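You operate a simulated robot arm through the tools that you are given. There is no shell and no other tool. Be economical: measure what you need, move in short steps, check, and stop when the job is done.

You run a simulated two-armed robot. Do the job below in one go: nothing can be reset, and whatever is moved stays where it is left.

TASK
Both jars with green yarn into the tassel box; slide the other three back.
Fine: any wells; past the table's middle, toward the jar row, not lifted; the row stays.

It is judged by the outcome, as a careful person would: the job done as asked, and still so three seconds after it is handed in. It fails if anything else is knocked over, pushed out of place, dropped, spilled or broken.

THE ROBOT
Two 7-joint arms with two-finger parallel grippers on one trunk, on a base that drives. Base frame: it is fixed to the floor where the robot stands at the start and does not move with it; the origin is under the middle of the robot, x ahead of it, y to its left, z up; the surface under the hand at the start is at about z = 740. Units: mm, degrees, N and s.
The left shoulder is at the start at [77, 182, 1062], the right one opposite. With the tool pointing down near the work surface each hand reaches from about 300 to 760 mm from the robot's upright axis, wherever it stands, measured 20 degrees to its own side. Places, roughly: pompom box [500, -600, 800]; tassel box [500, -800, 800]. Payload 3.91 kg a hand.
The tool frame of a hand sits at the grasp point between the pads (the TCP): z along the fingers, y along the line on which they close. The tips reach 30 mm beyond it. The gripper opens to 110 mm. The fingers are 20 mm wide and 10 mm thick; the gripper's body (48 by 112 mm) begins 55 mm behind the TCP.
Orientation is told as [roll, pitch, yaw] about the base's x, y, z axes, in that order, counted from this pose: with the fingers straight down and closing along the base's y, the tool's x points along the base's -x, its y along +y and its z along -z.

THE INTERFACE
- The arms move only by the tool nudge_tool. It takes "left_rows", "right_rows" or both (then of equal length, played together; a hand with none holds still); each is one flat list of numbers, 7 for each row, row after row: the turn, a rotation vector about the tool's x, y, z in degrees, then the shift along the tool's x, y, z in mm, then the closure, from 0 (fully open) to 1 (shut). In form: [rx, ry, rz, x, y, z, jaw, rx, ry, rz, x, y, z, jaw, ...]. A call has 1 to 12 rows; each row is the pose to reach, as a shift and turn from the pose commanded when the call began, along the tool's axes at that moment. A row lasts 0.2 s, in which the tool goes at most 50 mm and 8.6 degrees; a call with a longer step from one row to the next is refused whole, and so is a gripper value outside its range. A pose out of reach is approached as far as the arm can. The call stops where the force on the tool passes 80 N (or 10 N more than at its start, if that is more) or the arm is blocked; 0.2 s more then pass. The fingers move at their own pace (about 72 mm/s each) and stop on an object; they squeeze with about 35 N. The grip force told is the motor's: it shows also when the fingers shut on nothing. Time passes only in rows, and 0.2 s behind the last, so rows that repeat a pose let the fingers close. It gives the time, the measured TCP pose, the force on the tool (base axes), the opening and the grip force at its end, in the units of the frame above (readings bear some noise), with the torque about the TCP (base axes, N m) and any sound that the robot's microphone picked up.
- Cameras (640 x 400 px; columns grow to the right, rows downward): "scene" is now at [230.2, -20.6, 1266.4]; the picture's right is [-0.22, -0.97, 0.00], its down [-0.39, 0.09, -0.91] and it looks along [0.89, -0.20, -0.40] (base axes); focal length 214 px, centre (320, 200). "left" rides on the left gripper at [73, -17, -103] in its tool frame; the picture's right is [0.23, 0.97, 0.00], its down [-0.76, 0.18, -0.62] and it looks along [-0.61, 0.14, 0.78] (tool axes); focal length 222 px, centre (320, 200). "right" rides on the right gripper at [72, 17, -103] in its tool frame; the picture's right is [-0.23, 0.97, 0.00], its down [-0.76, -0.18, -0.62] and it looks along [-0.61, -0.14, 0.78] (tool axes); focal length 222 px, centre (320, 200). There is no depth. A picture from a camera that has moved, and an enlarged one, comes with that camera's place and axes in the base frame and with its lens.
- camera(camera): a new picture of that camera. The clock stands still meanwhile.
- move_column(by): slides the trunk up (or, below 0, down) by that many mm; the arms and the scene camera ride with it, the base frame stays. It gives what a move gives, with no picture.
- base_move(legs): drives the robot by 1 to 6 legs, each [ahead, left, turn to the left] in mm, mm and degrees, along the robot's own axes; the way and the turn of a leg run together, so that a leg with both is an arc; at most 1500 mm and 180 degrees a leg. The arms and the cameras ride along, it lands a little off, and it stops where it bumps. It gives what a move gives.
- aim_head(pan, tilt): turns the head with the scene camera to pan (to the left, within 80 degrees either way) and tilt (down, from -29 to 69), counted from straight ahead of the robot. It gives what a move gives.
- enlarge(camera, box): a new picture of the part [left, top, right, bottom] of that camera's present view, enlarged. The clock stands still meanwhile.
- close_job(): hands the job in; it is judged then, once.

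Go step by step. Nothing tells you exact positions but the pictures and the camera data: compare them with the known pose of the tool, close in by small moves and look again before you grip or let go. The budget is 120 turns and 100 pictures, counting those below and the enlarged ones. Unless the task says otherwise, let go and move clear before handing in, and close with one line.

The tools are called by a JSON object that holds its "name" and its "arguments". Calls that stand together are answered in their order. nudge_tool: Moves the arms, as the interface text tells. Its arguments: {"type":"object","properties":{"left_rows":{"type":"array","items":{"type":"number"}},"right_rows":{"type":"array","items":{"type":"number"}}},"required":[]} The other tools are called the same way: move_column (by) slides the trunk up or down; base_move (legs) drives the base; aim_head (pan, tilt) turns the head that bears the scene camera; camera (camera) takes a picture; enlarge (camera, box) takes an enlarged picture of a part of a camera's view; close_job () hands the job in.

At the start:

```text
time: 0.0
left_tcp_pos: [361.8, -48.5, 1209.4]
left_ee_rot: [0.1, 0.1, 0.1]
left_force: [-0.3, 0.1, 0.1]
left_torque: [0.01, -0.01, 0.0]
left_opening: 110.0
left_grip_force: 0.1
right_tcp_pos: [307.3, -392.0, 1238.7]
right_ee_rot: [0.0, -0.1, 0.0]
right_force: [0.0, -0.6, -0.2]
right_torque: [0.02, -0.02, -0.02]
right_opening: 109.9
right_grip_force: 0.1
trunk travel left (down, up): [-325.0, 189.0]
robot x, y, heading: [-0.6, -0.6, -0.0]
head pan, tilt: [-12.9, 23.8]
```

scene: 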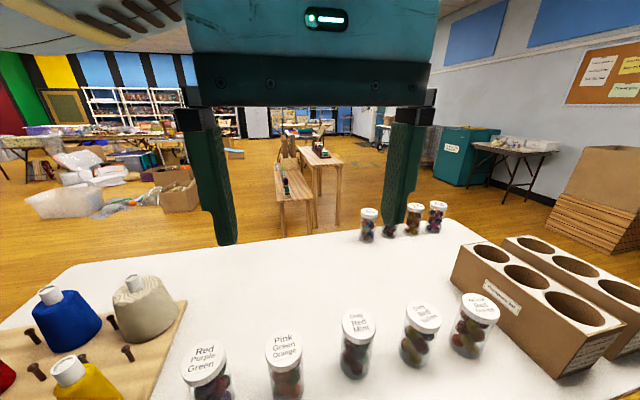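
right: 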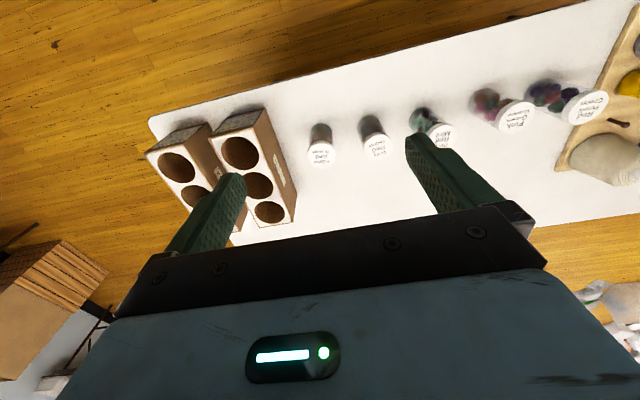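
left: 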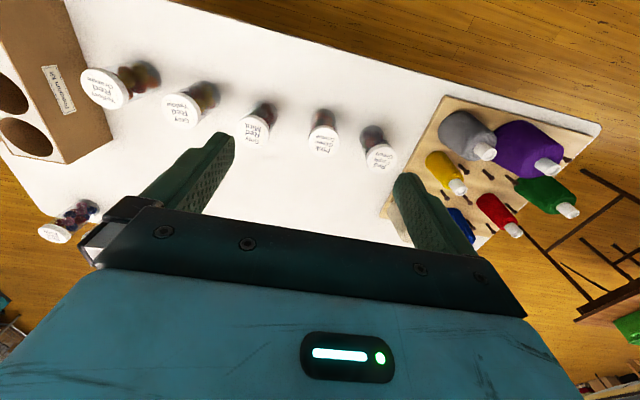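

I see five labelled jars in front, a back row of four, and two boxes on the right. I'll enlarge the view to read the labels and see the contents.

{"name": "enlarge", "arguments": {"camera": "scene", "box": [170, 280, 350, 400]}}

{"name": "enlarge", "arguments": {"camera": "scene", "box": [330, 270, 510, 390]}}

{"name": "aim_head", "arguments": {"pan": -35, "tilt": 45}}

```text
3.33 times, centred on (260, 340) of scene
camera zoom: at [230.2, -20.6, 1266.4], right [-0.22, -0.97, 0.0], down [-0.39, 0.09, -0.91], along [0.89, -0.2, -0.4], focal length 715 px, centre (520, -267)
```

zoom: 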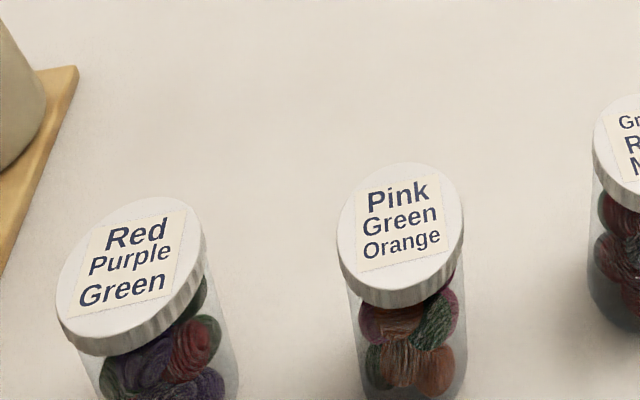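

```text
3.33 times, centred on (420, 330) of scene
camera zoom: at [230.2, -20.6, 1266.4], right [-0.22, -0.97, 0.0], down [-0.39, 0.09, -0.91], along [0.89, -0.2, -0.4], focal length 715 px, centre (-13, -233)
```

zoom: 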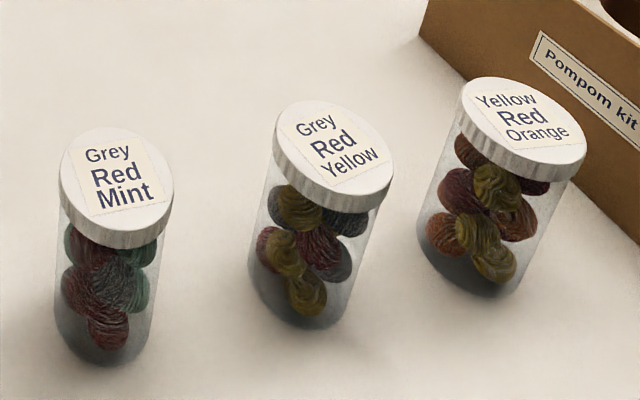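

```text
time: 0.9
left_tcp_pos: [363.2, -48.7, 1207.5]
left_ee_rot: [0.0, 0.5, 0.2]
left_force: [0.1, 0.4, -0.3]
left_torque: [0.01, -0.01, 0.01]
left_opening: 110.0
left_grip_force: 0.0
right_tcp_pos: [307.1, -392.2, 1238.8]
right_ee_rot: [0.0, 0.0, 0.1]
right_force: [1.0, 0.6, 0.4]
right_torque: [0.01, -0.01, 0.02]
right_opening: 110.2
right_grip_force: 0.0
trunk travel left (down, up): [-325.0, 189.0]
robot x, y, heading: [1.7, 2.0, 0.1]
head pan, tilt: [-35.0, 45.0]
```

The green jars are "Red Purple Green" and "Pink Green Orange"; the other three contain no green by label. Next I'll look at the boxes and the table extents.

{"name": "camera", "arguments": {"camera": "scene"}}

{"name": "camera", "arguments": {"camera": "right"}}

{"name": "camera", "arguments": {"camera": "left"}}

```text
94 pictures are left
camera scene: at [225.8, -29.2, 1256.9], right [-0.32, -0.95, 0.0], down [-0.47, 0.16, -0.87], along [0.82, -0.28, -0.5], focal length 214 px, centre (320, 200)
```

scene: 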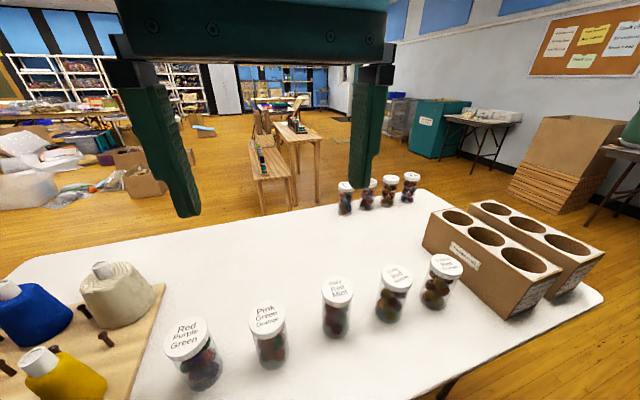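

```text
93 pictures are left
camera right: at [234.5, -374.8, 1342.6], right [0.23, 0.97, 0.0], down [0.76, -0.18, 0.62], along [0.61, -0.14, -0.78], focal length 222 px, centre (320, 200)
```

right: 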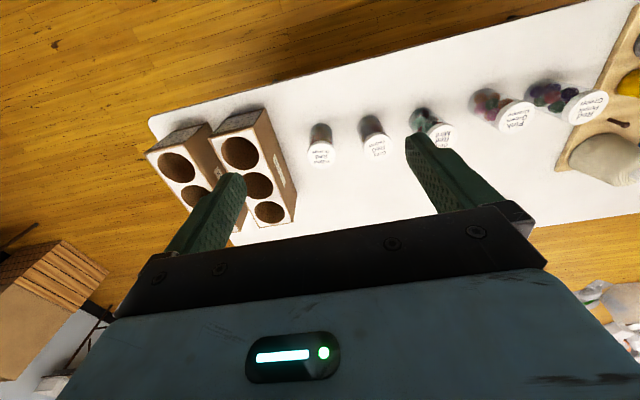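

```text
92 pictures are left
camera left: at [290.3, -65.1, 1311.0], right [-0.23, 0.97, 0.0], down [0.77, 0.18, 0.62], along [0.6, 0.14, -0.79], focal length 222 px, centre (320, 200)
```

left: 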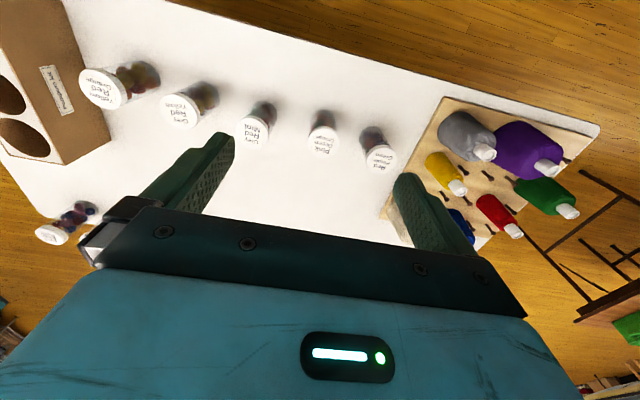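

Positions estimated from the picture: front jars at x≈470, y≈123, -4, -156, -292 and -428; back row at x≈930; table from x≈320 to about 1010. I'll move the left hand aside and look down for table edge clearance.

{"name": "nudge_tool", "arguments": {"left_rows": [0, 0, 0, 0, 45, 0, 0, 0, 0, 0, 0, 90, 0, 0, 0, 0, 0, 0, 135, 0, 0, 0, 0, 0, 0, 180, 0, 0, 0, 0, 0, 0, 225, 0, 0, 0, 0, 0, 0, 270, 0, 0]}}

{"name": "aim_head", "arguments": {"pan": 0, "tilt": 60}}

{"name": "camera", "arguments": {"camera": "scene"}}

{"name": "aim_head", "arguments": {"pan": -45, "tilt": 30}}

{"name": "camera", "arguments": {"camera": "scene"}}

```text
time: 1.6
left_tcp_pos: [369.8, 53.0, 1200.4]
left_ee_rot: [0.6, 0.5, 1.8]
left_force: [1.0, 0.0, 1.0]
left_torque: [-0.03, 0.04, -0.04]
left_opening: 110.1
left_grip_force: 0.1
right_tcp_pos: [307.5, -392.3, 1239.3]
right_ee_rot: [0.0, 0.0, 0.0]
right_force: [0.2, 0.2, -0.3]
right_torque: [0.04, 0.02, -0.01]
right_opening: 110.0
right_grip_force: 0.0
trunk travel left (down, up): [-325.0, 189.0]
robot x, y, heading: [0.5, 0.5, -0.2]
head pan, tilt: [-35.0, 45.0]
stopped in row 3 (left hand): the force on the tool passed its limit at 90 N (the readings are from after the stop); the commanded pose is now the measured one
```

```text
time: 2.6
left_tcp_pos: [369.3, 54.9, 1202.1]
left_ee_rot: [0.7, 0.0, 1.8]
left_force: [25.7, 18.9, -27.8]
left_torque: [-1.67, 0.15, -1.46]
left_opening: 110.2
left_grip_force: 0.1
right_tcp_pos: [306.4, -391.4, 1238.6]
right_ee_rot: [-0.1, 0.0, 0.0]
right_force: [-0.5, -0.2, 0.2]
right_torque: [0.0, 0.04, 0.0]
right_opening: 109.8
right_grip_force: 0.1
trunk travel left (down, up): [-325.0, 189.0]
robot x, y, heading: [1.8, -0.0, 0.1]
head pan, tilt: [0.0, 60.0]
```

```text
91 pictures are left
camera scene: at [228.2, -2.4, 1248.6], right [-0.03, -1.0, 0.0], down [-0.57, 0.02, -0.82], along [0.82, -0.02, -0.57], focal length 214 px, centre (320, 200)
```

scene: 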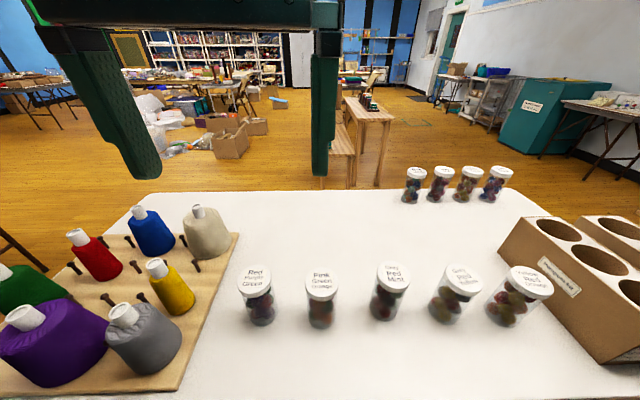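

```text
time: 3.7
left_tcp_pos: [369.6, 52.7, 1199.8]
left_ee_rot: [0.6, -0.2, 3.0]
left_force: [54.9, -47.3, -13.8]
left_torque: [5.65, 4.88, 5.89]
left_opening: 109.8
left_grip_force: 0.2
right_tcp_pos: [307.8, -392.4, 1238.9]
right_ee_rot: [-0.1, 0.1, 0.0]
right_force: [1.4, 0.5, -0.1]
right_torque: [0.01, 0.02, -0.01]
right_opening: 110.0
right_grip_force: 0.1
trunk travel left (down, up): [-325.0, 189.0]
robot x, y, heading: [0.5, -0.2, 0.1]
head pan, tilt: [-45.0, 30.0]
```

```text
90 pictures are left
camera scene: at [226.1, -32.4, 1262.2], right [-0.35, -0.94, 0.0], down [-0.42, 0.16, -0.9], along [0.84, -0.32, -0.44], focal length 214 px, centre (320, 200)
```

scene: 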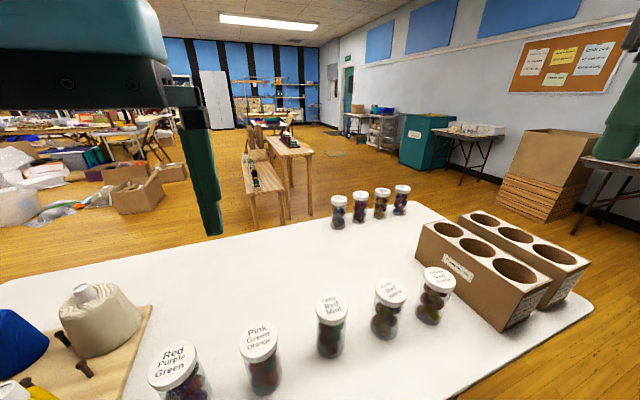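

The left hand is pressing against the head. I'll move it forward and down first, then to the left.

{"name": "nudge_tool", "arguments": {"left_rows": [0, 0, 0, -30, 0, 10, 0, 0, 0, 0, -65, 0, 25, 0, 0, 0, 0, -100, 0, 40, 0, 0, 0, 0, -100, 40, 50, 0, 0, 0, 0, -100, 85, 50, 0, 0, 0, 0, -100, 130, 50, 0, 0, 0, 0, -100, 175, 50, 0, 0, 0, 0, -100, 220, 50, 0]}}

```text
time: 5.5
left_tcp_pos: [458.7, 278.0, 1156.6]
left_ee_rot: [0.4, -0.1, 1.5]
left_force: [-0.4, -0.9, 0.3]
left_torque: [-0.03, 0.02, 0.02]
left_opening: 110.0
left_grip_force: 0.2
right_tcp_pos: [306.3, -392.3, 1238.6]
right_ee_rot: [0.0, 0.1, 0.0]
right_force: [-0.8, 0.2, 0.4]
right_torque: [0.0, 0.0, 0.01]
right_opening: 110.1
right_grip_force: 0.0
trunk travel left (down, up): [-325.0, 189.0]
robot x, y, heading: [-1.9, 0.4, -0.2]
head pan, tilt: [-45.0, 30.0]
```

Left hand is free. I'll look again straight down at the table edge and toward the boxes.

{"name": "aim_head", "arguments": {"pan": -10, "tilt": 69}}

{"name": "camera", "arguments": {"camera": "scene"}}

{"name": "aim_head", "arguments": {"pan": -50, "tilt": 45}}

{"name": "camera", "arguments": {"camera": "scene"}}

```text
time: 6.5
left_tcp_pos: [460.5, 276.5, 1155.5]
left_ee_rot: [0.4, -0.1, 1.7]
left_force: [-0.4, 0.8, 0.6]
left_torque: [-0.02, -0.01, -0.02]
left_opening: 109.9
left_grip_force: 0.0
right_tcp_pos: [307.1, -393.0, 1238.0]
right_ee_rot: [0.0, 0.0, 0.0]
right_force: [0.4, 0.6, -0.7]
right_torque: [-0.04, 0.01, -0.01]
right_opening: 109.9
right_grip_force: 0.0
trunk travel left (down, up): [-325.0, 189.0]
robot x, y, heading: [-2.0, 2.6, -0.1]
head pan, tilt: [-10.0, 68.8]
```

```text
89 pictures are left
camera scene: at [195.2, -9.7, 1205.1], right [-0.17, -0.98, 0.0], down [-0.92, 0.16, -0.36], along [0.36, -0.06, -0.93], focal length 214 px, centre (320, 200)
```

scene: 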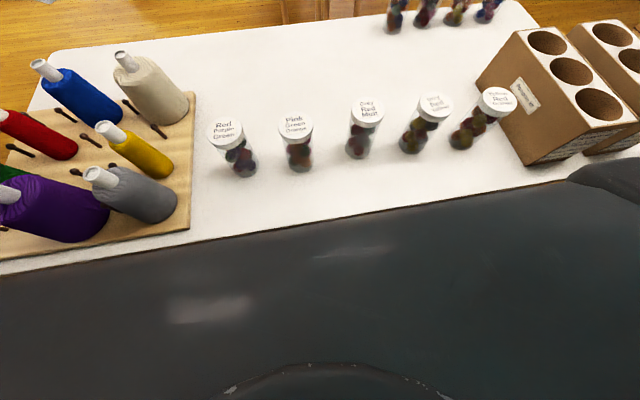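

```text
time: 7.6
left_tcp_pos: [459.2, 276.0, 1154.7]
left_ee_rot: [0.4, -0.1, 1.7]
left_force: [-0.3, -0.8, -0.1]
left_torque: [0.03, -0.01, -0.01]
left_opening: 110.0
left_grip_force: 0.1
right_tcp_pos: [306.8, -393.4, 1239.8]
right_ee_rot: [0.0, 0.0, 0.0]
right_force: [-0.5, 0.1, -0.7]
right_torque: [0.02, 0.0, 0.01]
right_opening: 109.9
right_grip_force: 0.1
trunk travel left (down, up): [-325.0, 189.0]
robot x, y, heading: [1.4, -1.0, -0.2]
head pan, tilt: [-50.0, 45.0]
```

```text
88 pictures are left
camera scene: at [192.5, -62.1, 1233.9], right [-0.77, -0.64, 0.0], down [-0.46, 0.54, -0.71], along [0.45, -0.54, -0.71], focal length 214 px, centre (320, 200)
```

scene: 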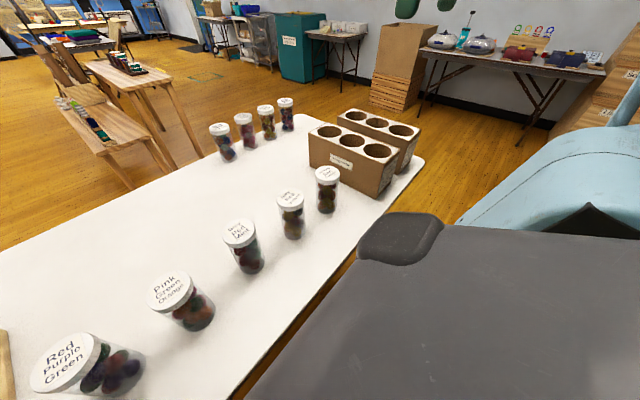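

The torso sits close to the table, so I'll push from here with a forward-tilted hand and not drive forward. I'll bring the right hand, fingers set about 40 mm apart, to hover behind the "Grey Red Mint" jar (≈[480, -157]).

{"name": "nudge_tool", "arguments": {"right_rows": [0, -4, 0, -10, 26, 34, 0.64, 0, -8, 0, -20, 52, 68, 0.64, 0, -12, 0, -30, 79, 103, 0.64, 0, -16, 0, -40, 105, 137, 0.64, 0, -20, 0, -50, 131, 172, 0.64, 0, -24, 0, -60, 157, 206, 0.64, 0, -28, 0, -70, 183, 240, 0.64, 0, -32, 0, -80, 210, 275, 0.64, 0, -35, 0, -91, 236, 309, 0.64]}}

{"name": "aim_head", "arguments": {"pan": -10, "tilt": 60}}

{"name": "camera", "arguments": {"camera": "scene"}}

{"name": "camera", "arguments": {"camera": "right"}}

```text
time: 9.6
left_tcp_pos: [461.6, 276.0, 1154.2]
left_ee_rot: [0.4, 0.0, 1.7]
left_force: [-0.3, 1.2, 0.0]
left_torque: [-0.02, 0.01, 0.0]
left_opening: 109.9
left_grip_force: 0.0
right_tcp_pos: [420.7, -147.3, 931.9]
right_ee_rot: [0.1, -35.1, -0.1]
right_force: [0.4, -0.3, 0.4]
right_torque: [-0.02, 0.0, -0.02]
right_opening: 39.8
right_grip_force: 0.0
right hand out of reach, approached as far as the arm can: row 7, 8, 9
trunk travel left (down, up): [-325.0, 189.0]
robot x, y, heading: [0.7, 1.2, -0.0]
head pan, tilt: [-50.0, 45.0]
```

```text
time: 10.7
left_tcp_pos: [459.3, 276.8, 1154.8]
left_ee_rot: [0.3, -0.1, 1.8]
left_force: [-0.2, 0.4, 0.2]
left_torque: [0.01, 0.0, 0.03]
left_opening: 110.4
left_grip_force: 0.0
right_tcp_pos: [419.2, -148.0, 932.1]
right_ee_rot: [-0.1, -34.9, -0.1]
right_force: [-0.2, 0.5, 0.1]
right_torque: [0.04, 0.0, 0.01]
right_opening: 39.4
right_grip_force: 0.0
trunk travel left (down, up): [-325.0, 189.0]
robot x, y, heading: [0.8, -0.8, -0.2]
head pan, tilt: [-10.0, 60.0]
```

```text
87 pictures are left
camera scene: at [205.7, -11.5, 1214.5], right [-0.17, -0.98, 0.0], down [-0.85, 0.15, -0.5], along [0.49, -0.09, -0.87], focal length 214 px, centre (320, 200)
```

scene: 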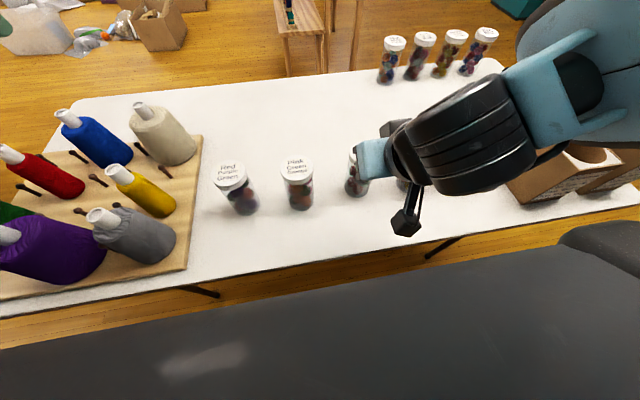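

```text
86 pictures are left
camera right: at [300.2, -129.8, 976.8], right [0.19, 0.97, 0.13], down [0.27, -0.18, 0.95], along [0.95, -0.14, -0.29], focal length 222 px, centre (320, 200)
```

right: 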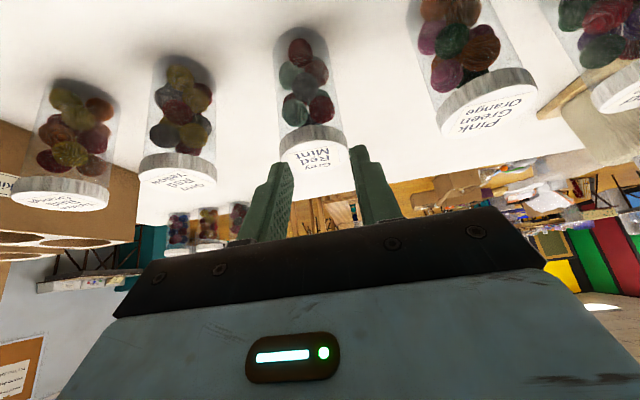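

GRM sits at about [475, -154], with its top at about 880. 35° of tilt is too much this close in, so I'll use about 22° and lower in small steps.

{"name": "nudge_tool", "arguments": {"right_rows": [0, 7, 0, 16, -3, 7, 0.7, 0, 13, 0, 31, -5, 15, 0.7, 0, 13, 0, 31, -5, 15, 0.7]}}

```text
time: 11.5
left_tcp_pos: [458.0, 277.5, 1154.0]
left_ee_rot: [0.4, -0.1, 1.8]
left_force: [0.0, 0.5, 0.4]
left_torque: [-0.01, -0.02, 0.0]
left_opening: 110.1
left_grip_force: 0.0
right_tcp_pos: [401.4, -151.5, 901.6]
right_ee_rot: [0.0, -21.9, 0.0]
right_force: [-0.1, 0.2, 1.2]
right_torque: [-0.01, 0.02, 0.0]
right_opening: 33.3
right_grip_force: 0.0
trunk travel left (down, up): [-325.0, 189.0]
robot x, y, heading: [-3.1, 1.6, 0.0]
head pan, tilt: [-10.0, 60.0]
```

The pose was reached as commanded, so I'll descend behind the jar and check.

{"name": "nudge_tool", "arguments": {"right_rows": [0, 0, 0, 14, 0, 36, 0.7, 0, 0, 0, 29, -1, 72, 0.7, 0, 0, 0, 43, -2, 106, 0.7]}}

{"name": "camera", "arguments": {"camera": "scene"}}

{"name": "camera", "arguments": {"camera": "right"}}

```text
time: 12.3
left_tcp_pos: [459.8, 276.1, 1154.5]
left_ee_rot: [0.4, -0.1, 1.7]
left_force: [-0.1, 0.2, -0.2]
left_torque: [0.01, -0.01, -0.04]
left_opening: 109.9
left_grip_force: 0.1
right_tcp_pos: [401.1, -154.3, 786.5]
right_ee_rot: [-0.1, -22.1, 0.0]
right_force: [1.0, -0.2, -1.1]
right_torque: [0.02, -0.01, -0.01]
right_opening: 32.9
right_grip_force: 0.1
trunk travel left (down, up): [-325.0, 189.0]
robot x, y, heading: [1.5, 0.6, -0.1]
head pan, tilt: [-10.0, 60.0]
```

```text
85 pictures are left
camera scene: at [206.2, -11.7, 1214.4], right [-0.17, -0.98, 0.0], down [-0.85, 0.15, -0.5], along [0.49, -0.09, -0.87], focal length 214 px, centre (320, 200)
```

scene: 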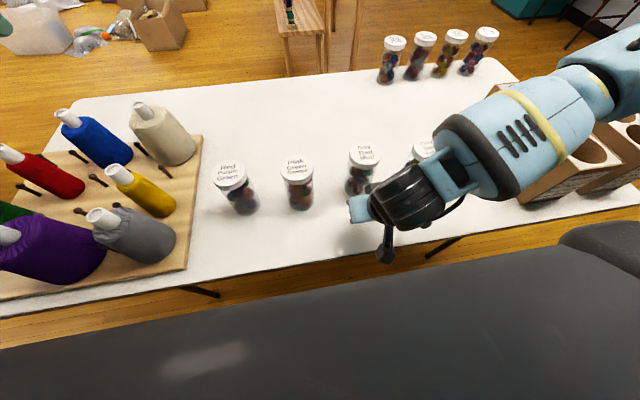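

```text
84 pictures are left
camera right: at [295.2, -136.2, 855.9], right [0.21, 0.97, 0.09], down [0.47, -0.18, 0.86], along [0.86, -0.14, -0.5], focal length 222 px, centre (320, 200)
```

right: 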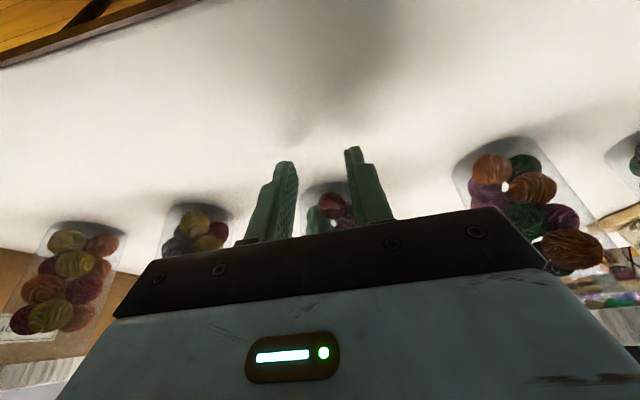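

The forearm passes over the neighbouring jars here, so it's safer to push the rightmost one first. I'll rise and move over behind the "Yellow Red Orange" jar (≈[468, -427]).

{"name": "nudge_tool", "arguments": {"right_rows": [0, 0, 0, -16, 0, -40, 0.7, 0, 0, 0, -32, 0, -80, 0.7, 0, 0, 0, -48, 0, -120, 0.7, 0, 0, 0, -64, 0, -158, 0.7, 0, 0, 0, -60, -45, -160, 0.7, 0, 0, 0, -56, -90, -161, 0.7, 0, 0, 0, -55, -135, -162, 0.7, 0, 0, 0, -55, -180, -162, 0.7, 0, 0, 0, -55, -225, -162, 0.7, 0, 0, 0, -55, -271, -162, 0.7, 0, 0, 0, -55, -271, -162, 0.7]}}

{"name": "aim_head", "arguments": {"pan": -40, "tilt": 55}}

{"name": "camera", "arguments": {"camera": "scene"}}

{"name": "camera", "arguments": {"camera": "right"}}

```text
time: 14.7
left_tcp_pos: [460.1, 276.4, 1154.8]
left_ee_rot: [0.4, -0.1, 1.7]
left_force: [-0.3, 0.0, -0.3]
left_torque: [-0.02, 0.01, 0.0]
left_opening: 110.2
left_grip_force: 0.0
right_tcp_pos: [391.5, -429.3, 959.9]
right_ee_rot: [-0.3, -22.1, -0.1]
right_force: [1.2, -0.2, 0.2]
right_torque: [-0.04, -0.03, 0.0]
right_opening: 32.9
right_grip_force: 0.1
trunk travel left (down, up): [-325.0, 189.0]
robot x, y, heading: [2.5, 4.0, -0.3]
head pan, tilt: [-10.0, 60.0]
```

```text
time: 15.6
left_tcp_pos: [459.6, 277.4, 1156.0]
left_ee_rot: [0.4, -0.1, 1.6]
left_force: [-0.4, 0.4, 0.1]
left_torque: [0.01, -0.03, -0.01]
left_opening: 110.1
left_grip_force: 0.2
right_tcp_pos: [391.8, -430.4, 959.6]
right_ee_rot: [0.0, -21.9, 0.0]
right_force: [-0.1, -0.3, -0.4]
right_torque: [0.05, 0.0, -0.01]
right_opening: 33.1
right_grip_force: 0.2
trunk travel left (down, up): [-325.0, 189.0]
robot x, y, heading: [0.1, 1.4, 0.1]
head pan, tilt: [-40.0, 55.0]
```

```text
83 pictures are left
camera scene: at [195.4, -46.2, 1220.5], right [-0.64, -0.77, 0.0], down [-0.63, 0.53, -0.57], along [0.44, -0.37, -0.82], focal length 214 px, centre (320, 200)
```

scene: 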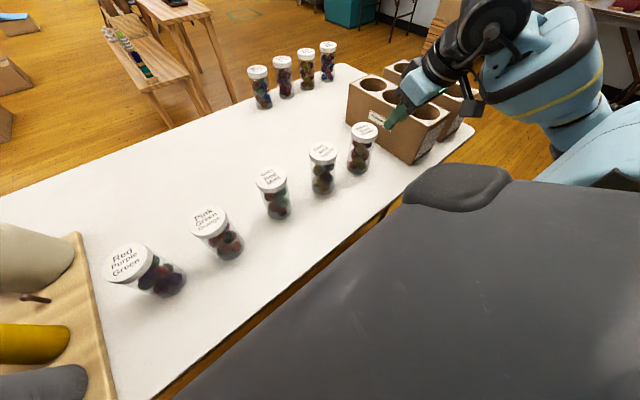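

```text
82 pictures are left
camera right: at [285.2, -411.1, 1028.9], right [0.21, 0.97, 0.09], down [0.47, -0.18, 0.86], along [0.86, -0.14, -0.5], focal length 222 px, centre (320, 200)
```

right: 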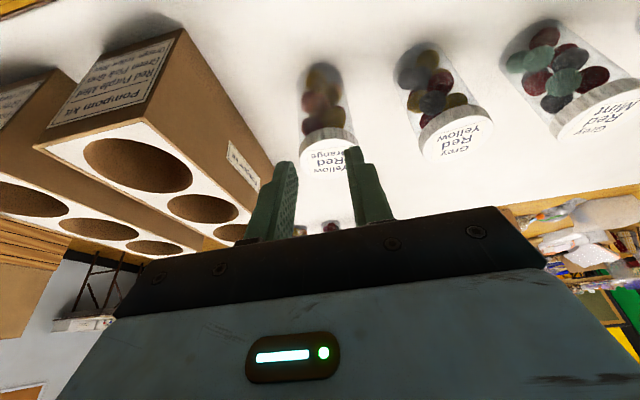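

YRO is at about [470, -426]. I'll descend behind it.

{"name": "nudge_tool", "arguments": {"right_rows": [0, 0, 0, 16, 3, 40, 0.7, 0, 0, 0, 32, 3, 80, 0.7, 0, 0, 0, 49, 3, 121, 0.7, 0, 0, 0, 65, 3, 161, 0.7, 0, 0, 0, 65, 3, 161, 0.7]}}

{"name": "camera", "arguments": {"camera": "scene"}}

```text
time: 16.8
left_tcp_pos: [459.3, 277.0, 1155.1]
left_ee_rot: [0.4, 0.0, 1.7]
left_force: [-0.2, -0.4, 0.0]
left_torque: [0.0, 0.02, -0.02]
left_opening: 110.1
left_grip_force: 0.0
right_tcp_pos: [390.6, -424.2, 784.5]
right_ee_rot: [0.0, -22.0, -0.1]
right_force: [-0.4, 0.2, -0.3]
right_torque: [-0.01, 0.0, -0.01]
right_opening: 33.2
right_grip_force: 0.0
trunk travel left (down, up): [-325.0, 189.0]
robot x, y, heading: [-0.7, -0.7, -0.1]
head pan, tilt: [-40.0, 55.0]
```

```text
81 pictures are left
camera scene: at [195.3, -46.1, 1220.5], right [-0.64, -0.77, 0.0], down [-0.63, 0.53, -0.57], along [0.44, -0.37, -0.82], focal length 214 px, centre (320, 200)
```

scene: 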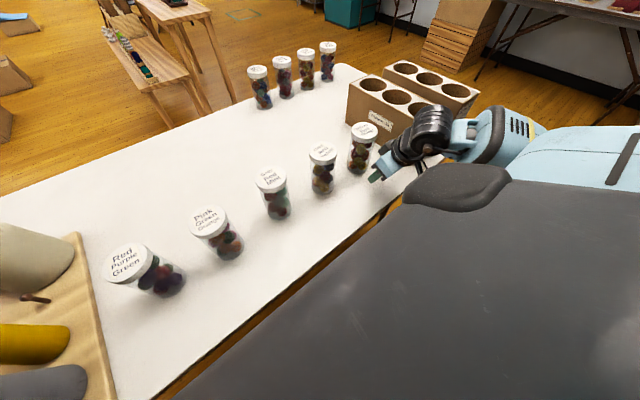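

Behind the jar with clear space. Starting the push, about 75 mm/s.

{"name": "nudge_tool", "arguments": {"right_rows": [0, 0, 0, -13.9, 0, 5.6, 0.7, 0, 0, 0, -27.8, 0, 11.2, 0.7, 0, 0, 0, -41.7, 0, 16.9, 0.7, 0, 0, 0, -55.6, 0, 22.5, 0.7, 0, 0, 0, -69.5, 0, 28.1, 0.7, 0, 0, 0, -83.4, 0, 33.7, 0.7, 0, 0, 0, -97.3, 0, 39.3, 0.7, 0, 0, 0, -111.2, 0, 45, 0.7, 0, 0, 0, -125.2, 0, 50.6, 0.7]}}

{"name": "camera", "arguments": {"camera": "scene"}}

{"name": "camera", "arguments": {"camera": "right"}}

```text
time: 18.8
left_tcp_pos: [458.9, 276.1, 1155.8]
left_ee_rot: [0.5, -0.1, 1.7]
left_force: [0.3, 0.4, -0.4]
left_torque: [0.0, -0.03, 0.0]
left_opening: 110.3
left_grip_force: 0.1
right_tcp_pos: [526.2, -423.1, 784.9]
right_ee_rot: [0.0, -21.9, 0.1]
right_force: [-0.2, -0.2, 0.3]
right_torque: [0.01, 0.02, 0.0]
right_opening: 32.9
right_grip_force: 0.1
trunk travel left (down, up): [-325.0, 189.0]
robot x, y, heading: [-1.5, 1.9, 0.1]
head pan, tilt: [-40.0, 55.0]
```

```text
80 pictures are left
camera scene: at [195.6, -46.2, 1220.5], right [-0.64, -0.77, 0.0], down [-0.63, 0.53, -0.57], along [0.44, -0.37, -0.82], focal length 214 px, centre (320, 200)
```

scene: 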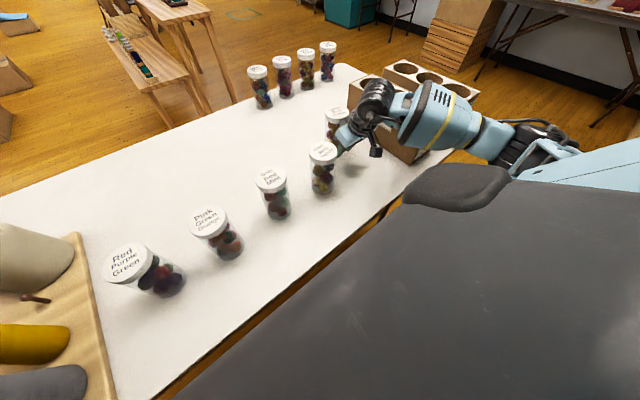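

```text
79 pictures are left
camera right: at [419.6, -404.4, 853.4], right [0.21, 0.97, 0.08], down [0.47, -0.18, 0.86], along [0.86, -0.14, -0.5], focal length 222 px, centre (320, 200)
```

right: 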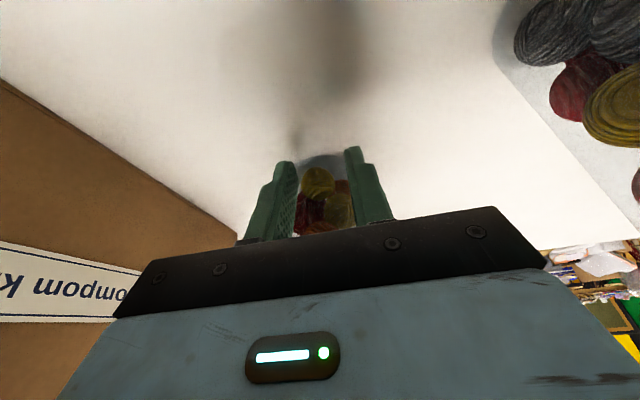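

The jar is upright and centred in the cradle, so I'll continue.

{"name": "nudge_tool", "arguments": {"right_rows": [0, 0, 0, -13.9, 0, 5.6, 0.7, 0, 0, 0, -27.8, 0, 11.2, 0.7, 0, 0, 0, -41.7, 0, 16.9, 0.7, 0, 0, 0, -55.6, 0, 22.5, 0.7, 0, 0, 0, -69.5, 0, 28.1, 0.7, 0, 0, 0, -83.4, 0, 33.7, 0.7, 0, 0, 0, -97.3, 0, 39.3, 0.7, 0, 0, 0, -111.2, 0, 45, 0.7]}}

{"name": "camera", "arguments": {"camera": "scene"}}

```text
time: 20.6
left_tcp_pos: [459.7, 277.1, 1155.4]
left_ee_rot: [0.3, -0.1, 1.7]
left_force: [-0.4, -0.1, -0.4]
left_torque: [0.04, 0.01, 0.0]
left_opening: 110.2
left_grip_force: 0.1
right_tcp_pos: [646.9, -422.2, 784.9]
right_ee_rot: [0.0, -22.0, 0.0]
right_force: [-0.7, -0.2, -0.8]
right_torque: [0.01, 0.0, -0.01]
right_opening: 33.0
right_grip_force: 0.0
trunk travel left (down, up): [-325.0, 189.0]
robot x, y, heading: [-0.7, -0.6, -0.0]
head pan, tilt: [-40.0, 55.0]
```

```text
78 pictures are left
camera scene: at [195.6, -46.1, 1220.5], right [-0.64, -0.77, 0.0], down [-0.63, 0.53, -0.57], along [0.44, -0.37, -0.82], focal length 214 px, centre (320, 200)
```

scene: 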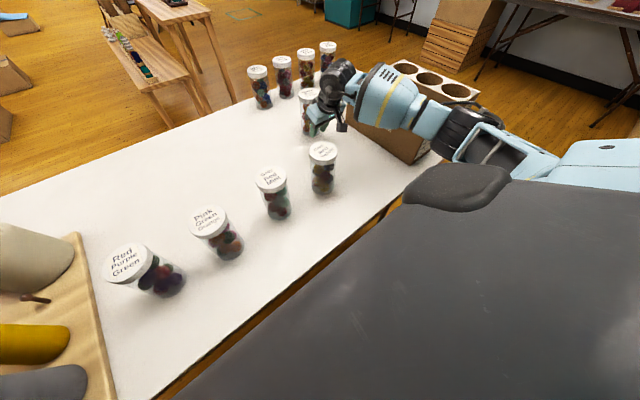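

Continuing another 60 mm, slowly, so the jar clears the middle line well.

{"name": "nudge_tool", "arguments": {"right_rows": [0, 0, 0, -13.9, 0, 5.6, 0.7, 0, 0, 0, -27.8, 0, 11.2, 0.7, 0, 0, 0, -41.7, 0, 16.9, 0.7, 0, 0, 0, -51, 0, 20.6, 0.7, 0, 0, 0, -57, 0, 23, 0.7]}}

{"name": "camera", "arguments": {"camera": "scene"}}

```text
time: 21.8
left_tcp_pos: [459.1, 277.1, 1155.9]
left_ee_rot: [0.4, -0.2, 1.7]
left_force: [-1.5, -0.2, 0.3]
left_torque: [0.02, 0.04, -0.02]
left_opening: 109.8
left_grip_force: 0.1
right_tcp_pos: [706.4, -423.7, 785.2]
right_ee_rot: [0.0, -22.0, -0.1]
right_force: [-0.6, 0.5, -1.1]
right_torque: [-0.02, 0.0, -0.01]
right_opening: 33.0
right_grip_force: 0.1
trunk travel left (down, up): [-325.0, 189.0]
robot x, y, heading: [1.2, -1.6, 0.2]
head pan, tilt: [-40.0, 55.0]
```

```text
77 pictures are left
camera scene: at [195.4, -46.1, 1220.5], right [-0.64, -0.77, 0.0], down [-0.63, 0.53, -0.57], along [0.44, -0.37, -0.82], focal length 214 px, centre (320, 200)
```

scene: 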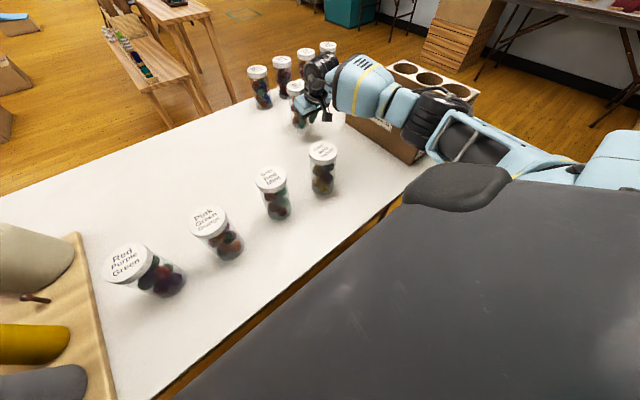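

YRO is at about x 757. I'll retreat, rise and go behind "Grey Red Yellow" (≈[476, -292]).

{"name": "nudge_tool", "arguments": {"right_rows": [0, 0, 0, 46.4, 0, -18.8, 0.7, 0, 0, 0, 49.9, 0, -63.4, 0.7, 0, 0, 0, 51.5, 0, -112.6, 0.7, 0, 0, 0, 53.2, 0, -161.8, 0.7, 0, 0, 0, 54.9, 0, -211, 0.7, 0, 0, 0, 92, 20, -226, 0.7, 0, 0, 0, 130.9, 45, -241.7, 0.7, 0, 0, 0, 169.9, 70, -257.5, 0.7, 0, 0, 0, 203.2, 100, -271, 0.7, 0, 0, 0, 226.4, 132, -280.3, 0.7, 0, 0, 0, 226.4, 132, -280.3, 0.7]}}

{"name": "camera", "arguments": {"camera": "scene"}}

{"name": "camera", "arguments": {"camera": "right"}}

```text
time: 24.2
left_tcp_pos: [459.3, 276.5, 1155.4]
left_ee_rot: [0.4, -0.1, 1.8]
left_force: [0.8, -0.1, -0.2]
left_torque: [-0.02, 0.0, 0.02]
left_opening: 109.8
left_grip_force: 0.0
right_tcp_pos: [388.9, -291.0, 961.2]
right_ee_rot: [0.1, -22.0, 0.0]
right_force: [-0.5, 0.1, 0.8]
right_torque: [0.01, 0.0, 0.01]
right_opening: 33.1
right_grip_force: 0.1
trunk travel left (down, up): [-325.0, 189.0]
robot x, y, heading: [1.1, 3.5, 0.2]
head pan, tilt: [-40.0, 55.0]
```

```text
76 pictures are left
camera scene: at [195.1, -46.6, 1220.5], right [-0.64, -0.77, 0.0], down [-0.63, 0.53, -0.57], along [0.44, -0.37, -0.82], focal length 214 px, centre (320, 200)
```

scene: 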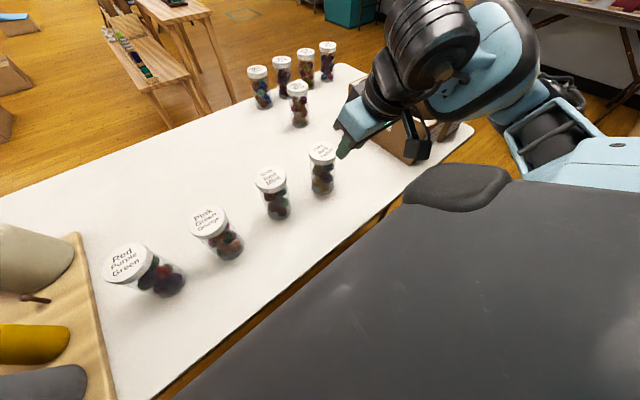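

```text
75 pictures are left
camera right: at [284.5, -273.5, 1029.6], right [0.21, 0.97, 0.09], down [0.47, -0.18, 0.86], along [0.86, -0.14, -0.5], focal length 222 px, centre (320, 200)
```

right: 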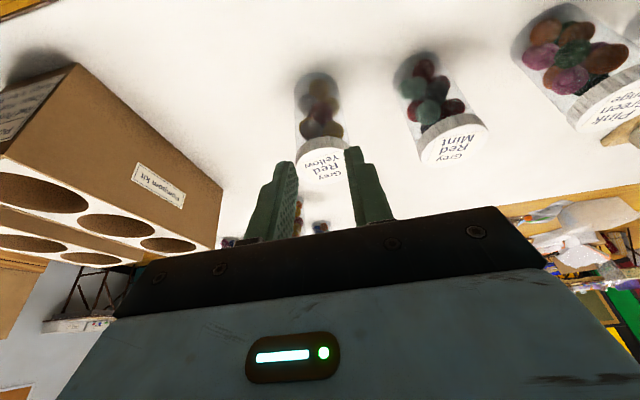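

GRY is aligned at y≈-293. I'll descend and begin the push.

{"name": "nudge_tool", "arguments": {"right_rows": [0, 0, 0, 16, -2, 40, 0.7, 0, 0, 0, 33, -2, 81, 0.7, 0, 0, 0, 49, -2, 122, 0.7, 0, 0, 0, 66, -2, 163, 0.7, 0, 0, 0, 47.5, -2, 170.5, 0.7, 0, 0, 0, 33.6, -2, 176.1, 0.7, 0, 0, 0, 19.7, -2, 181.8, 0.7, 0, 0, 0, 5.7, -2, 187.4, 0.7, 0, 0, 0, -8.2, -2, 193, 0.7, 0, 0, 0, -22.1, -2, 198.6, 0.7, 0, 0, 0, -36, -2, 204.3, 0.7, 0, 0, 0, -49.9, -2, 209.9, 0.7]}}

{"name": "camera", "arguments": {"camera": "scene"}}

{"name": "camera", "arguments": {"camera": "right"}}

```text
time: 26.8
left_tcp_pos: [461.0, 276.7, 1155.8]
left_ee_rot: [0.5, -0.1, 1.7]
left_force: [-0.5, 0.4, -0.5]
left_torque: [0.01, 0.0, 0.02]
left_opening: 110.0
left_grip_force: 0.1
right_tcp_pos: [517.3, -292.5, 784.8]
right_ee_rot: [0.0, -22.0, 0.0]
right_force: [-0.1, 0.1, -0.9]
right_torque: [0.01, -0.04, -0.03]
right_opening: 33.1
right_grip_force: 0.0
right hand out of reach, approached as far as the arm can: row 1, 2, 3
trunk travel left (down, up): [-325.0, 189.0]
robot x, y, heading: [-4.9, 1.1, 0.0]
head pan, tilt: [-40.0, 55.0]
```

```text
74 pictures are left
camera scene: at [195.6, -46.2, 1220.5], right [-0.64, -0.77, 0.0], down [-0.63, 0.53, -0.57], along [0.44, -0.37, -0.82], focal length 214 px, centre (320, 200)
```

scene: 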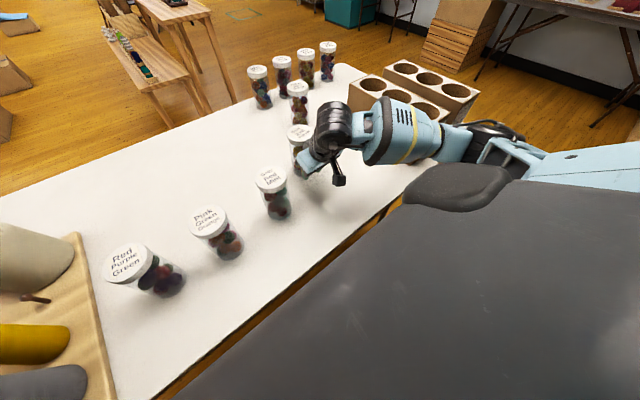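

```text
73 pictures are left
camera right: at [411.4, -274.6, 854.8], right [0.21, 0.97, 0.08], down [0.47, -0.18, 0.86], along [0.86, -0.14, -0.5], focal length 222 px, centre (320, 200)
```

right: 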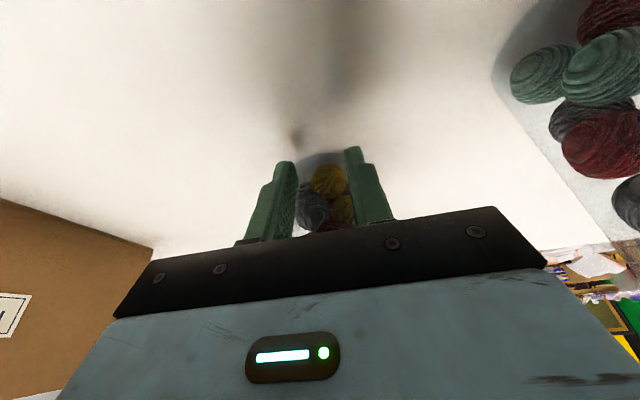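

Centred and upright. I'll push the remaining ~190 mm.

{"name": "nudge_tool", "arguments": {"right_rows": [0, 0, 0, -14.7, 0, 5.9, 0.7, 0, 0, 0, -29.3, 0, 11.9, 0.7, 0, 0, 0, -44, 0, 17.8, 0.7, 0, 0, 0, -58.6, 0, 23.7, 0.7, 0, 0, 0, -73.3, 0, 29.6, 0.7, 0, 0, 0, -87.9, 0, 35.6, 0.7, 0, 0, 0, -102.6, 0, 41.5, 0.7, 0, 0, 0, -117.2, 0, 47.4, 0.7, 0, 0, 0, -131.9, 0, 53.4, 0.7, 0, 0, 0, -146.5, 0, 59.3, 0.7, 0, 0, 0, -161.2, 0, 65.2, 0.7, 0, 0, 0, -175.8, 0, 71.1, 0.7]}}

{"name": "camera", "arguments": {"camera": "scene"}}

```text
time: 29.4
left_tcp_pos: [460.0, 275.9, 1156.7]
left_ee_rot: [0.4, -0.2, 1.7]
left_force: [0.2, 0.1, -0.6]
left_torque: [0.0, -0.02, -0.04]
left_opening: 109.9
left_grip_force: 0.1
right_tcp_pos: [707.3, -293.2, 783.8]
right_ee_rot: [0.1, -21.9, -0.1]
right_force: [0.3, 0.0, 1.1]
right_torque: [-0.01, -0.02, 0.02]
right_opening: 33.0
right_grip_force: 0.1
trunk travel left (down, up): [-325.0, 189.0]
robot x, y, heading: [1.5, 2.4, -0.0]
head pan, tilt: [-40.0, 55.0]
```

```text
72 pictures are left
camera scene: at [195.5, -46.1, 1220.5], right [-0.64, -0.77, 0.0], down [-0.63, 0.53, -0.57], along [0.44, -0.37, -0.82], focal length 214 px, centre (320, 200)
```

scene: 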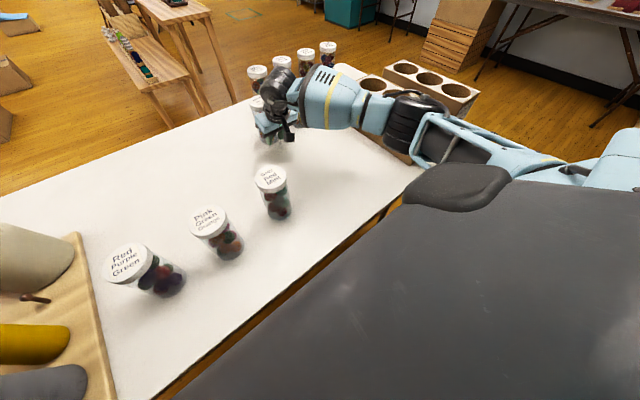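

GRY is back. I'll retreat and go behind GRM (≈[477, -154]).

{"name": "nudge_tool", "arguments": {"right_rows": [0, 0, 0, 46.4, 0, -18.8, 0.7, 0, 0, 0, 49.9, 0, -63.4, 0.7, 0, 0, 0, 51.5, 0, -112.6, 0.7, 0, 0, 0, 53.2, 0, -161.8, 0.7, 0, 0, 0, 84.3, 15, -191.6, 0.7, 0, 0, 0, 121.4, 40, -206.6, 0.7, 0, 0, 0, 158.5, 65, -221.6, 0.7, 0, 0, 0, 193.7, 95, -235.8, 0.7, 0, 0, 0, 228.9, 125, -250.1, 0.7, 0, 0, 0, 228.9, 139, -250.1, 0.7, 0, 0, 0, 228.9, 139, -250.1, 0.7]}}

{"name": "camera", "arguments": {"camera": "scene"}}

{"name": "camera", "arguments": {"camera": "right"}}

```text
time: 31.8
left_tcp_pos: [459.6, 276.8, 1155.0]
left_ee_rot: [0.3, -0.1, 1.8]
left_force: [-0.2, -0.1, 1.3]
left_torque: [-0.02, 0.02, 0.03]
left_opening: 110.0
left_grip_force: 0.1
right_tcp_pos: [403.0, -154.0, 930.3]
right_ee_rot: [0.0, -21.9, 0.0]
right_force: [0.3, 1.3, 0.6]
right_torque: [-0.03, 0.0, -0.01]
right_opening: 32.9
right_grip_force: 0.1
trunk travel left (down, up): [-325.0, 189.0]
robot x, y, heading: [-0.3, 1.6, 0.0]
head pan, tilt: [-40.0, 55.0]
```

```text
71 pictures are left
camera scene: at [195.2, -46.3, 1220.5], right [-0.64, -0.77, 0.0], down [-0.63, 0.53, -0.57], along [0.44, -0.37, -0.82], focal length 214 px, centre (320, 200)
```

scene: 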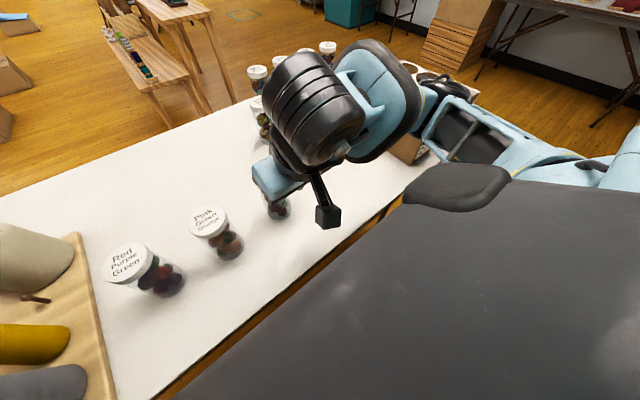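

```text
70 pictures are left
camera right: at [296.2, -136.2, 999.9], right [0.21, 0.97, 0.08], down [0.47, -0.18, 0.86], along [0.86, -0.14, -0.5], focal length 222 px, centre (320, 200)
```

right: 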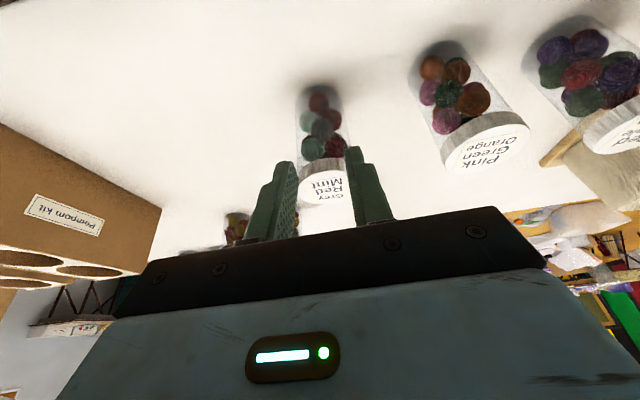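

Aligned on GRM. Descend and push.

{"name": "nudge_tool", "arguments": {"right_rows": [0, 0, 0, 18.1, -2, 44.8, 0.7, 0, 0, 0, 36.3, -2, 89.6, 0.7, 0, 0, 0, 54.4, -2, 134.4, 0.7, 0, 0, 0, 35.9, -2, 141.9, 0.7, 0, 0, 0, 22, -2, 147.5, 0.7, 0, 0, 0, 8.1, -2, 153.2, 0.7, 0, 0, 0, -5.9, -2, 158.8, 0.7, 0, 0, 0, -19.8, -2, 164.4, 0.7, 0, 0, 0, -33.7, -2, 170, 0.7, 0, 0, 0, -47.6, -2, 175.7, 0.7, 0, 0, 0, -61.5, -2, 181.3, 0.7, 0, 0, 0, -75.4, -2, 186.9, 0.7]}}

{"name": "camera", "arguments": {"camera": "right"}}

{"name": "camera", "arguments": {"camera": "scene"}}

```text
time: 34.4
left_tcp_pos: [459.1, 275.3, 1154.6]
left_ee_rot: [0.4, -0.1, 1.7]
left_force: [0.3, -0.8, 0.5]
left_torque: [0.0, 0.03, 0.04]
left_opening: 110.1
left_grip_force: 0.1
right_tcp_pos: [542.5, -157.1, 786.4]
right_ee_rot: [0.0, -22.1, 0.0]
right_force: [0.0, -0.5, 0.6]
right_torque: [-0.03, -0.02, 0.04]
right_opening: 33.0
right_grip_force: 0.2
trunk travel left (down, up): [-325.0, 189.0]
robot x, y, heading: [-0.7, 2.4, -0.1]
head pan, tilt: [-40.0, 55.0]
```

```text
69 pictures are left
camera right: at [435.6, -139.1, 855.1], right [0.21, 0.97, 0.08], down [0.47, -0.18, 0.86], along [0.86, -0.14, -0.5], focal length 222 px, centre (320, 200)
```

right: 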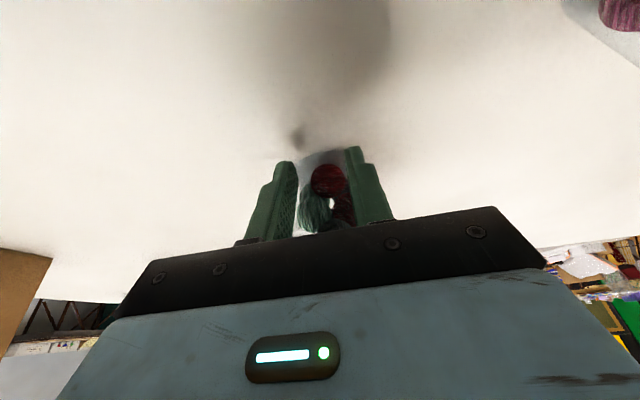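

```text
68 pictures are left
camera scene: at [195.5, -46.2, 1220.5], right [-0.64, -0.77, 0.0], down [-0.63, 0.53, -0.57], along [0.44, -0.37, -0.82], focal length 214 px, centre (320, 200)
```

scene: 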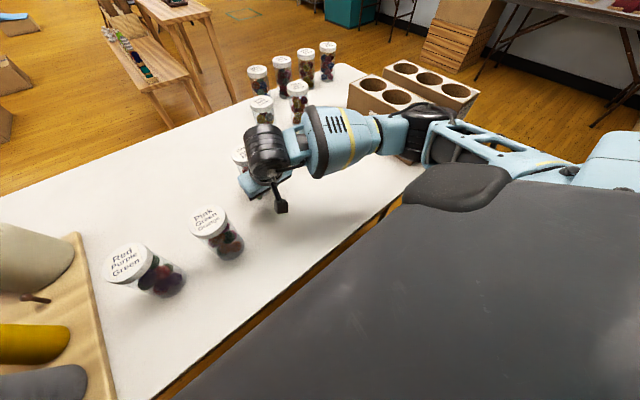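

{"name": "nudge_tool", "arguments": {"right_rows": [0, 0, 0, -13.9, 0, 5.6, 0.7, 0, 0, 0, -27.8, 0, 11.2, 0.7, 0, 0, 0, -41.7, 0, 16.9, 0.7, 0, 0, 0, -55.6, 0, 22.5, 0.7, 0, 0, 0, -69.5, 0, 28.1, 0.7, 0, 0, 0, -83.4, 0, 33.7, 0.7, 0, 0, 0, -97.3, 0, 39.3, 0.7, 0, 0, 0, -111.2, 0, 45, 0.7, 0, 0, 0, -125.2, 0, 50.6, 0.7, 0, 0, 0, -139, 0, 56.2, 0.7, 0, 0, 0, -153, 0, 61.9, 0.7]}}

{"name": "camera", "arguments": {"camera": "scene"}}

```text
time: 36.8
left_tcp_pos: [460.0, 277.3, 1155.3]
left_ee_rot: [0.5, -0.1, 1.7]
left_force: [-0.3, 0.1, -0.3]
left_torque: [0.02, -0.02, 0.0]
left_opening: 109.9
left_grip_force: 0.0
right_tcp_pos: [705.5, -156.7, 783.7]
right_ee_rot: [0.0, -22.0, 0.0]
right_force: [0.0, -0.8, 0.5]
right_torque: [0.0, 0.0, 0.01]
right_opening: 33.1
right_grip_force: 0.0
trunk travel left (down, up): [-325.0, 189.0]
robot x, y, heading: [-1.0, -2.8, 0.1]
head pan, tilt: [-40.0, 55.0]
```

```text
67 pictures are left
camera scene: at [195.5, -46.0, 1220.5], right [-0.64, -0.77, 0.0], down [-0.63, 0.53, -0.57], along [0.44, -0.37, -0.82], focal length 214 px, centre (320, 200)
```

scene: 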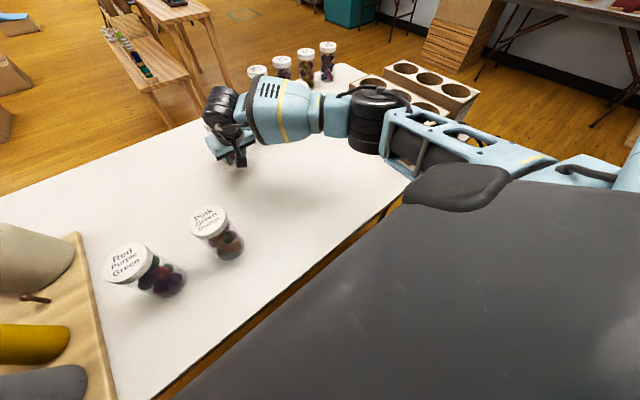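

All three are back. I'll retreat, straighten the hand and open it toward the "Pink Green Orange" jar.

{"name": "nudge_tool", "arguments": {"right_rows": [0, 0, 0, 46.4, 0, -18.8, 0.7, 0, 0, 0, 49.9, 0, -63.4, 0.7, 0, 0, 0, 51.5, 0, -112.6, 0.7, 0, 0, 0, 53.2, 0, -161.8, 0.7, 0, 8, 0, 77, 0, -204, 0.7, 0, 16, 0, 100, 0, -245, 0.5, 0, 22, 0, 136, 20, -270, 0.3, 0, 22, 0, 136, 65, -275, 0.1, 0, 22, 0, 136, 110, -275, 0, 0, 22, 0, 136, 110, -275, 0]}}

{"name": "camera", "arguments": {"camera": "scene"}}

{"name": "camera", "arguments": {"camera": "right"}}

```text
time: 39.0
left_tcp_pos: [460.0, 276.0, 1154.9]
left_ee_rot: [0.4, -0.1, 1.6]
left_force: [-0.7, -0.7, -0.1]
left_torque: [0.05, -0.03, 0.01]
left_opening: 110.1
left_grip_force: 0.2
right_tcp_pos: [478.8, -47.2, 991.0]
right_ee_rot: [0.0, 0.0, 0.0]
right_force: [0.7, -0.5, 0.1]
right_torque: [-0.01, -0.02, 0.0]
right_opening: 110.0
right_grip_force: 0.0
trunk travel left (down, up): [-325.0, 189.0]
robot x, y, heading: [1.3, 0.4, -0.3]
head pan, tilt: [-40.0, 55.0]
```

```text
66 pictures are left
camera scene: at [195.3, -46.9, 1220.5], right [-0.64, -0.77, 0.0], down [-0.63, 0.53, -0.57], along [0.44, -0.37, -0.82], focal length 214 px, centre (320, 200)
```

scene: 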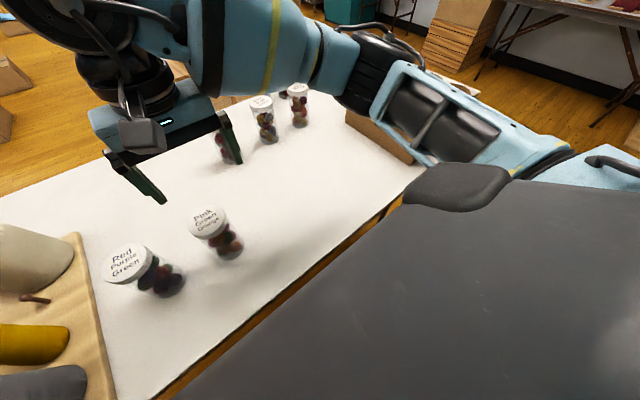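

```text
65 pictures are left
camera right: at [406.2, -29.2, 1094.2], right [0.23, 0.97, 0.0], down [0.76, -0.18, 0.62], along [0.61, -0.14, -0.78], focal length 222 px, centre (320, 200)
```

right: 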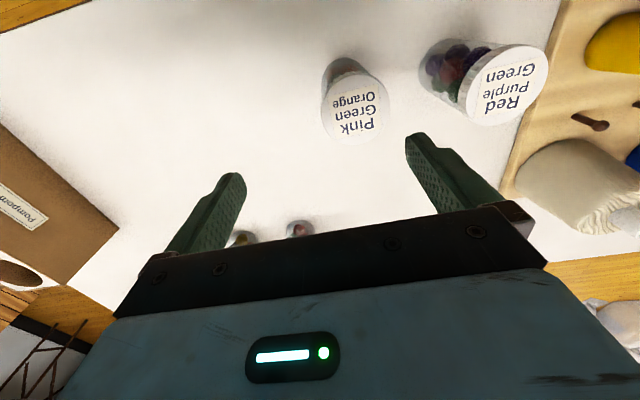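

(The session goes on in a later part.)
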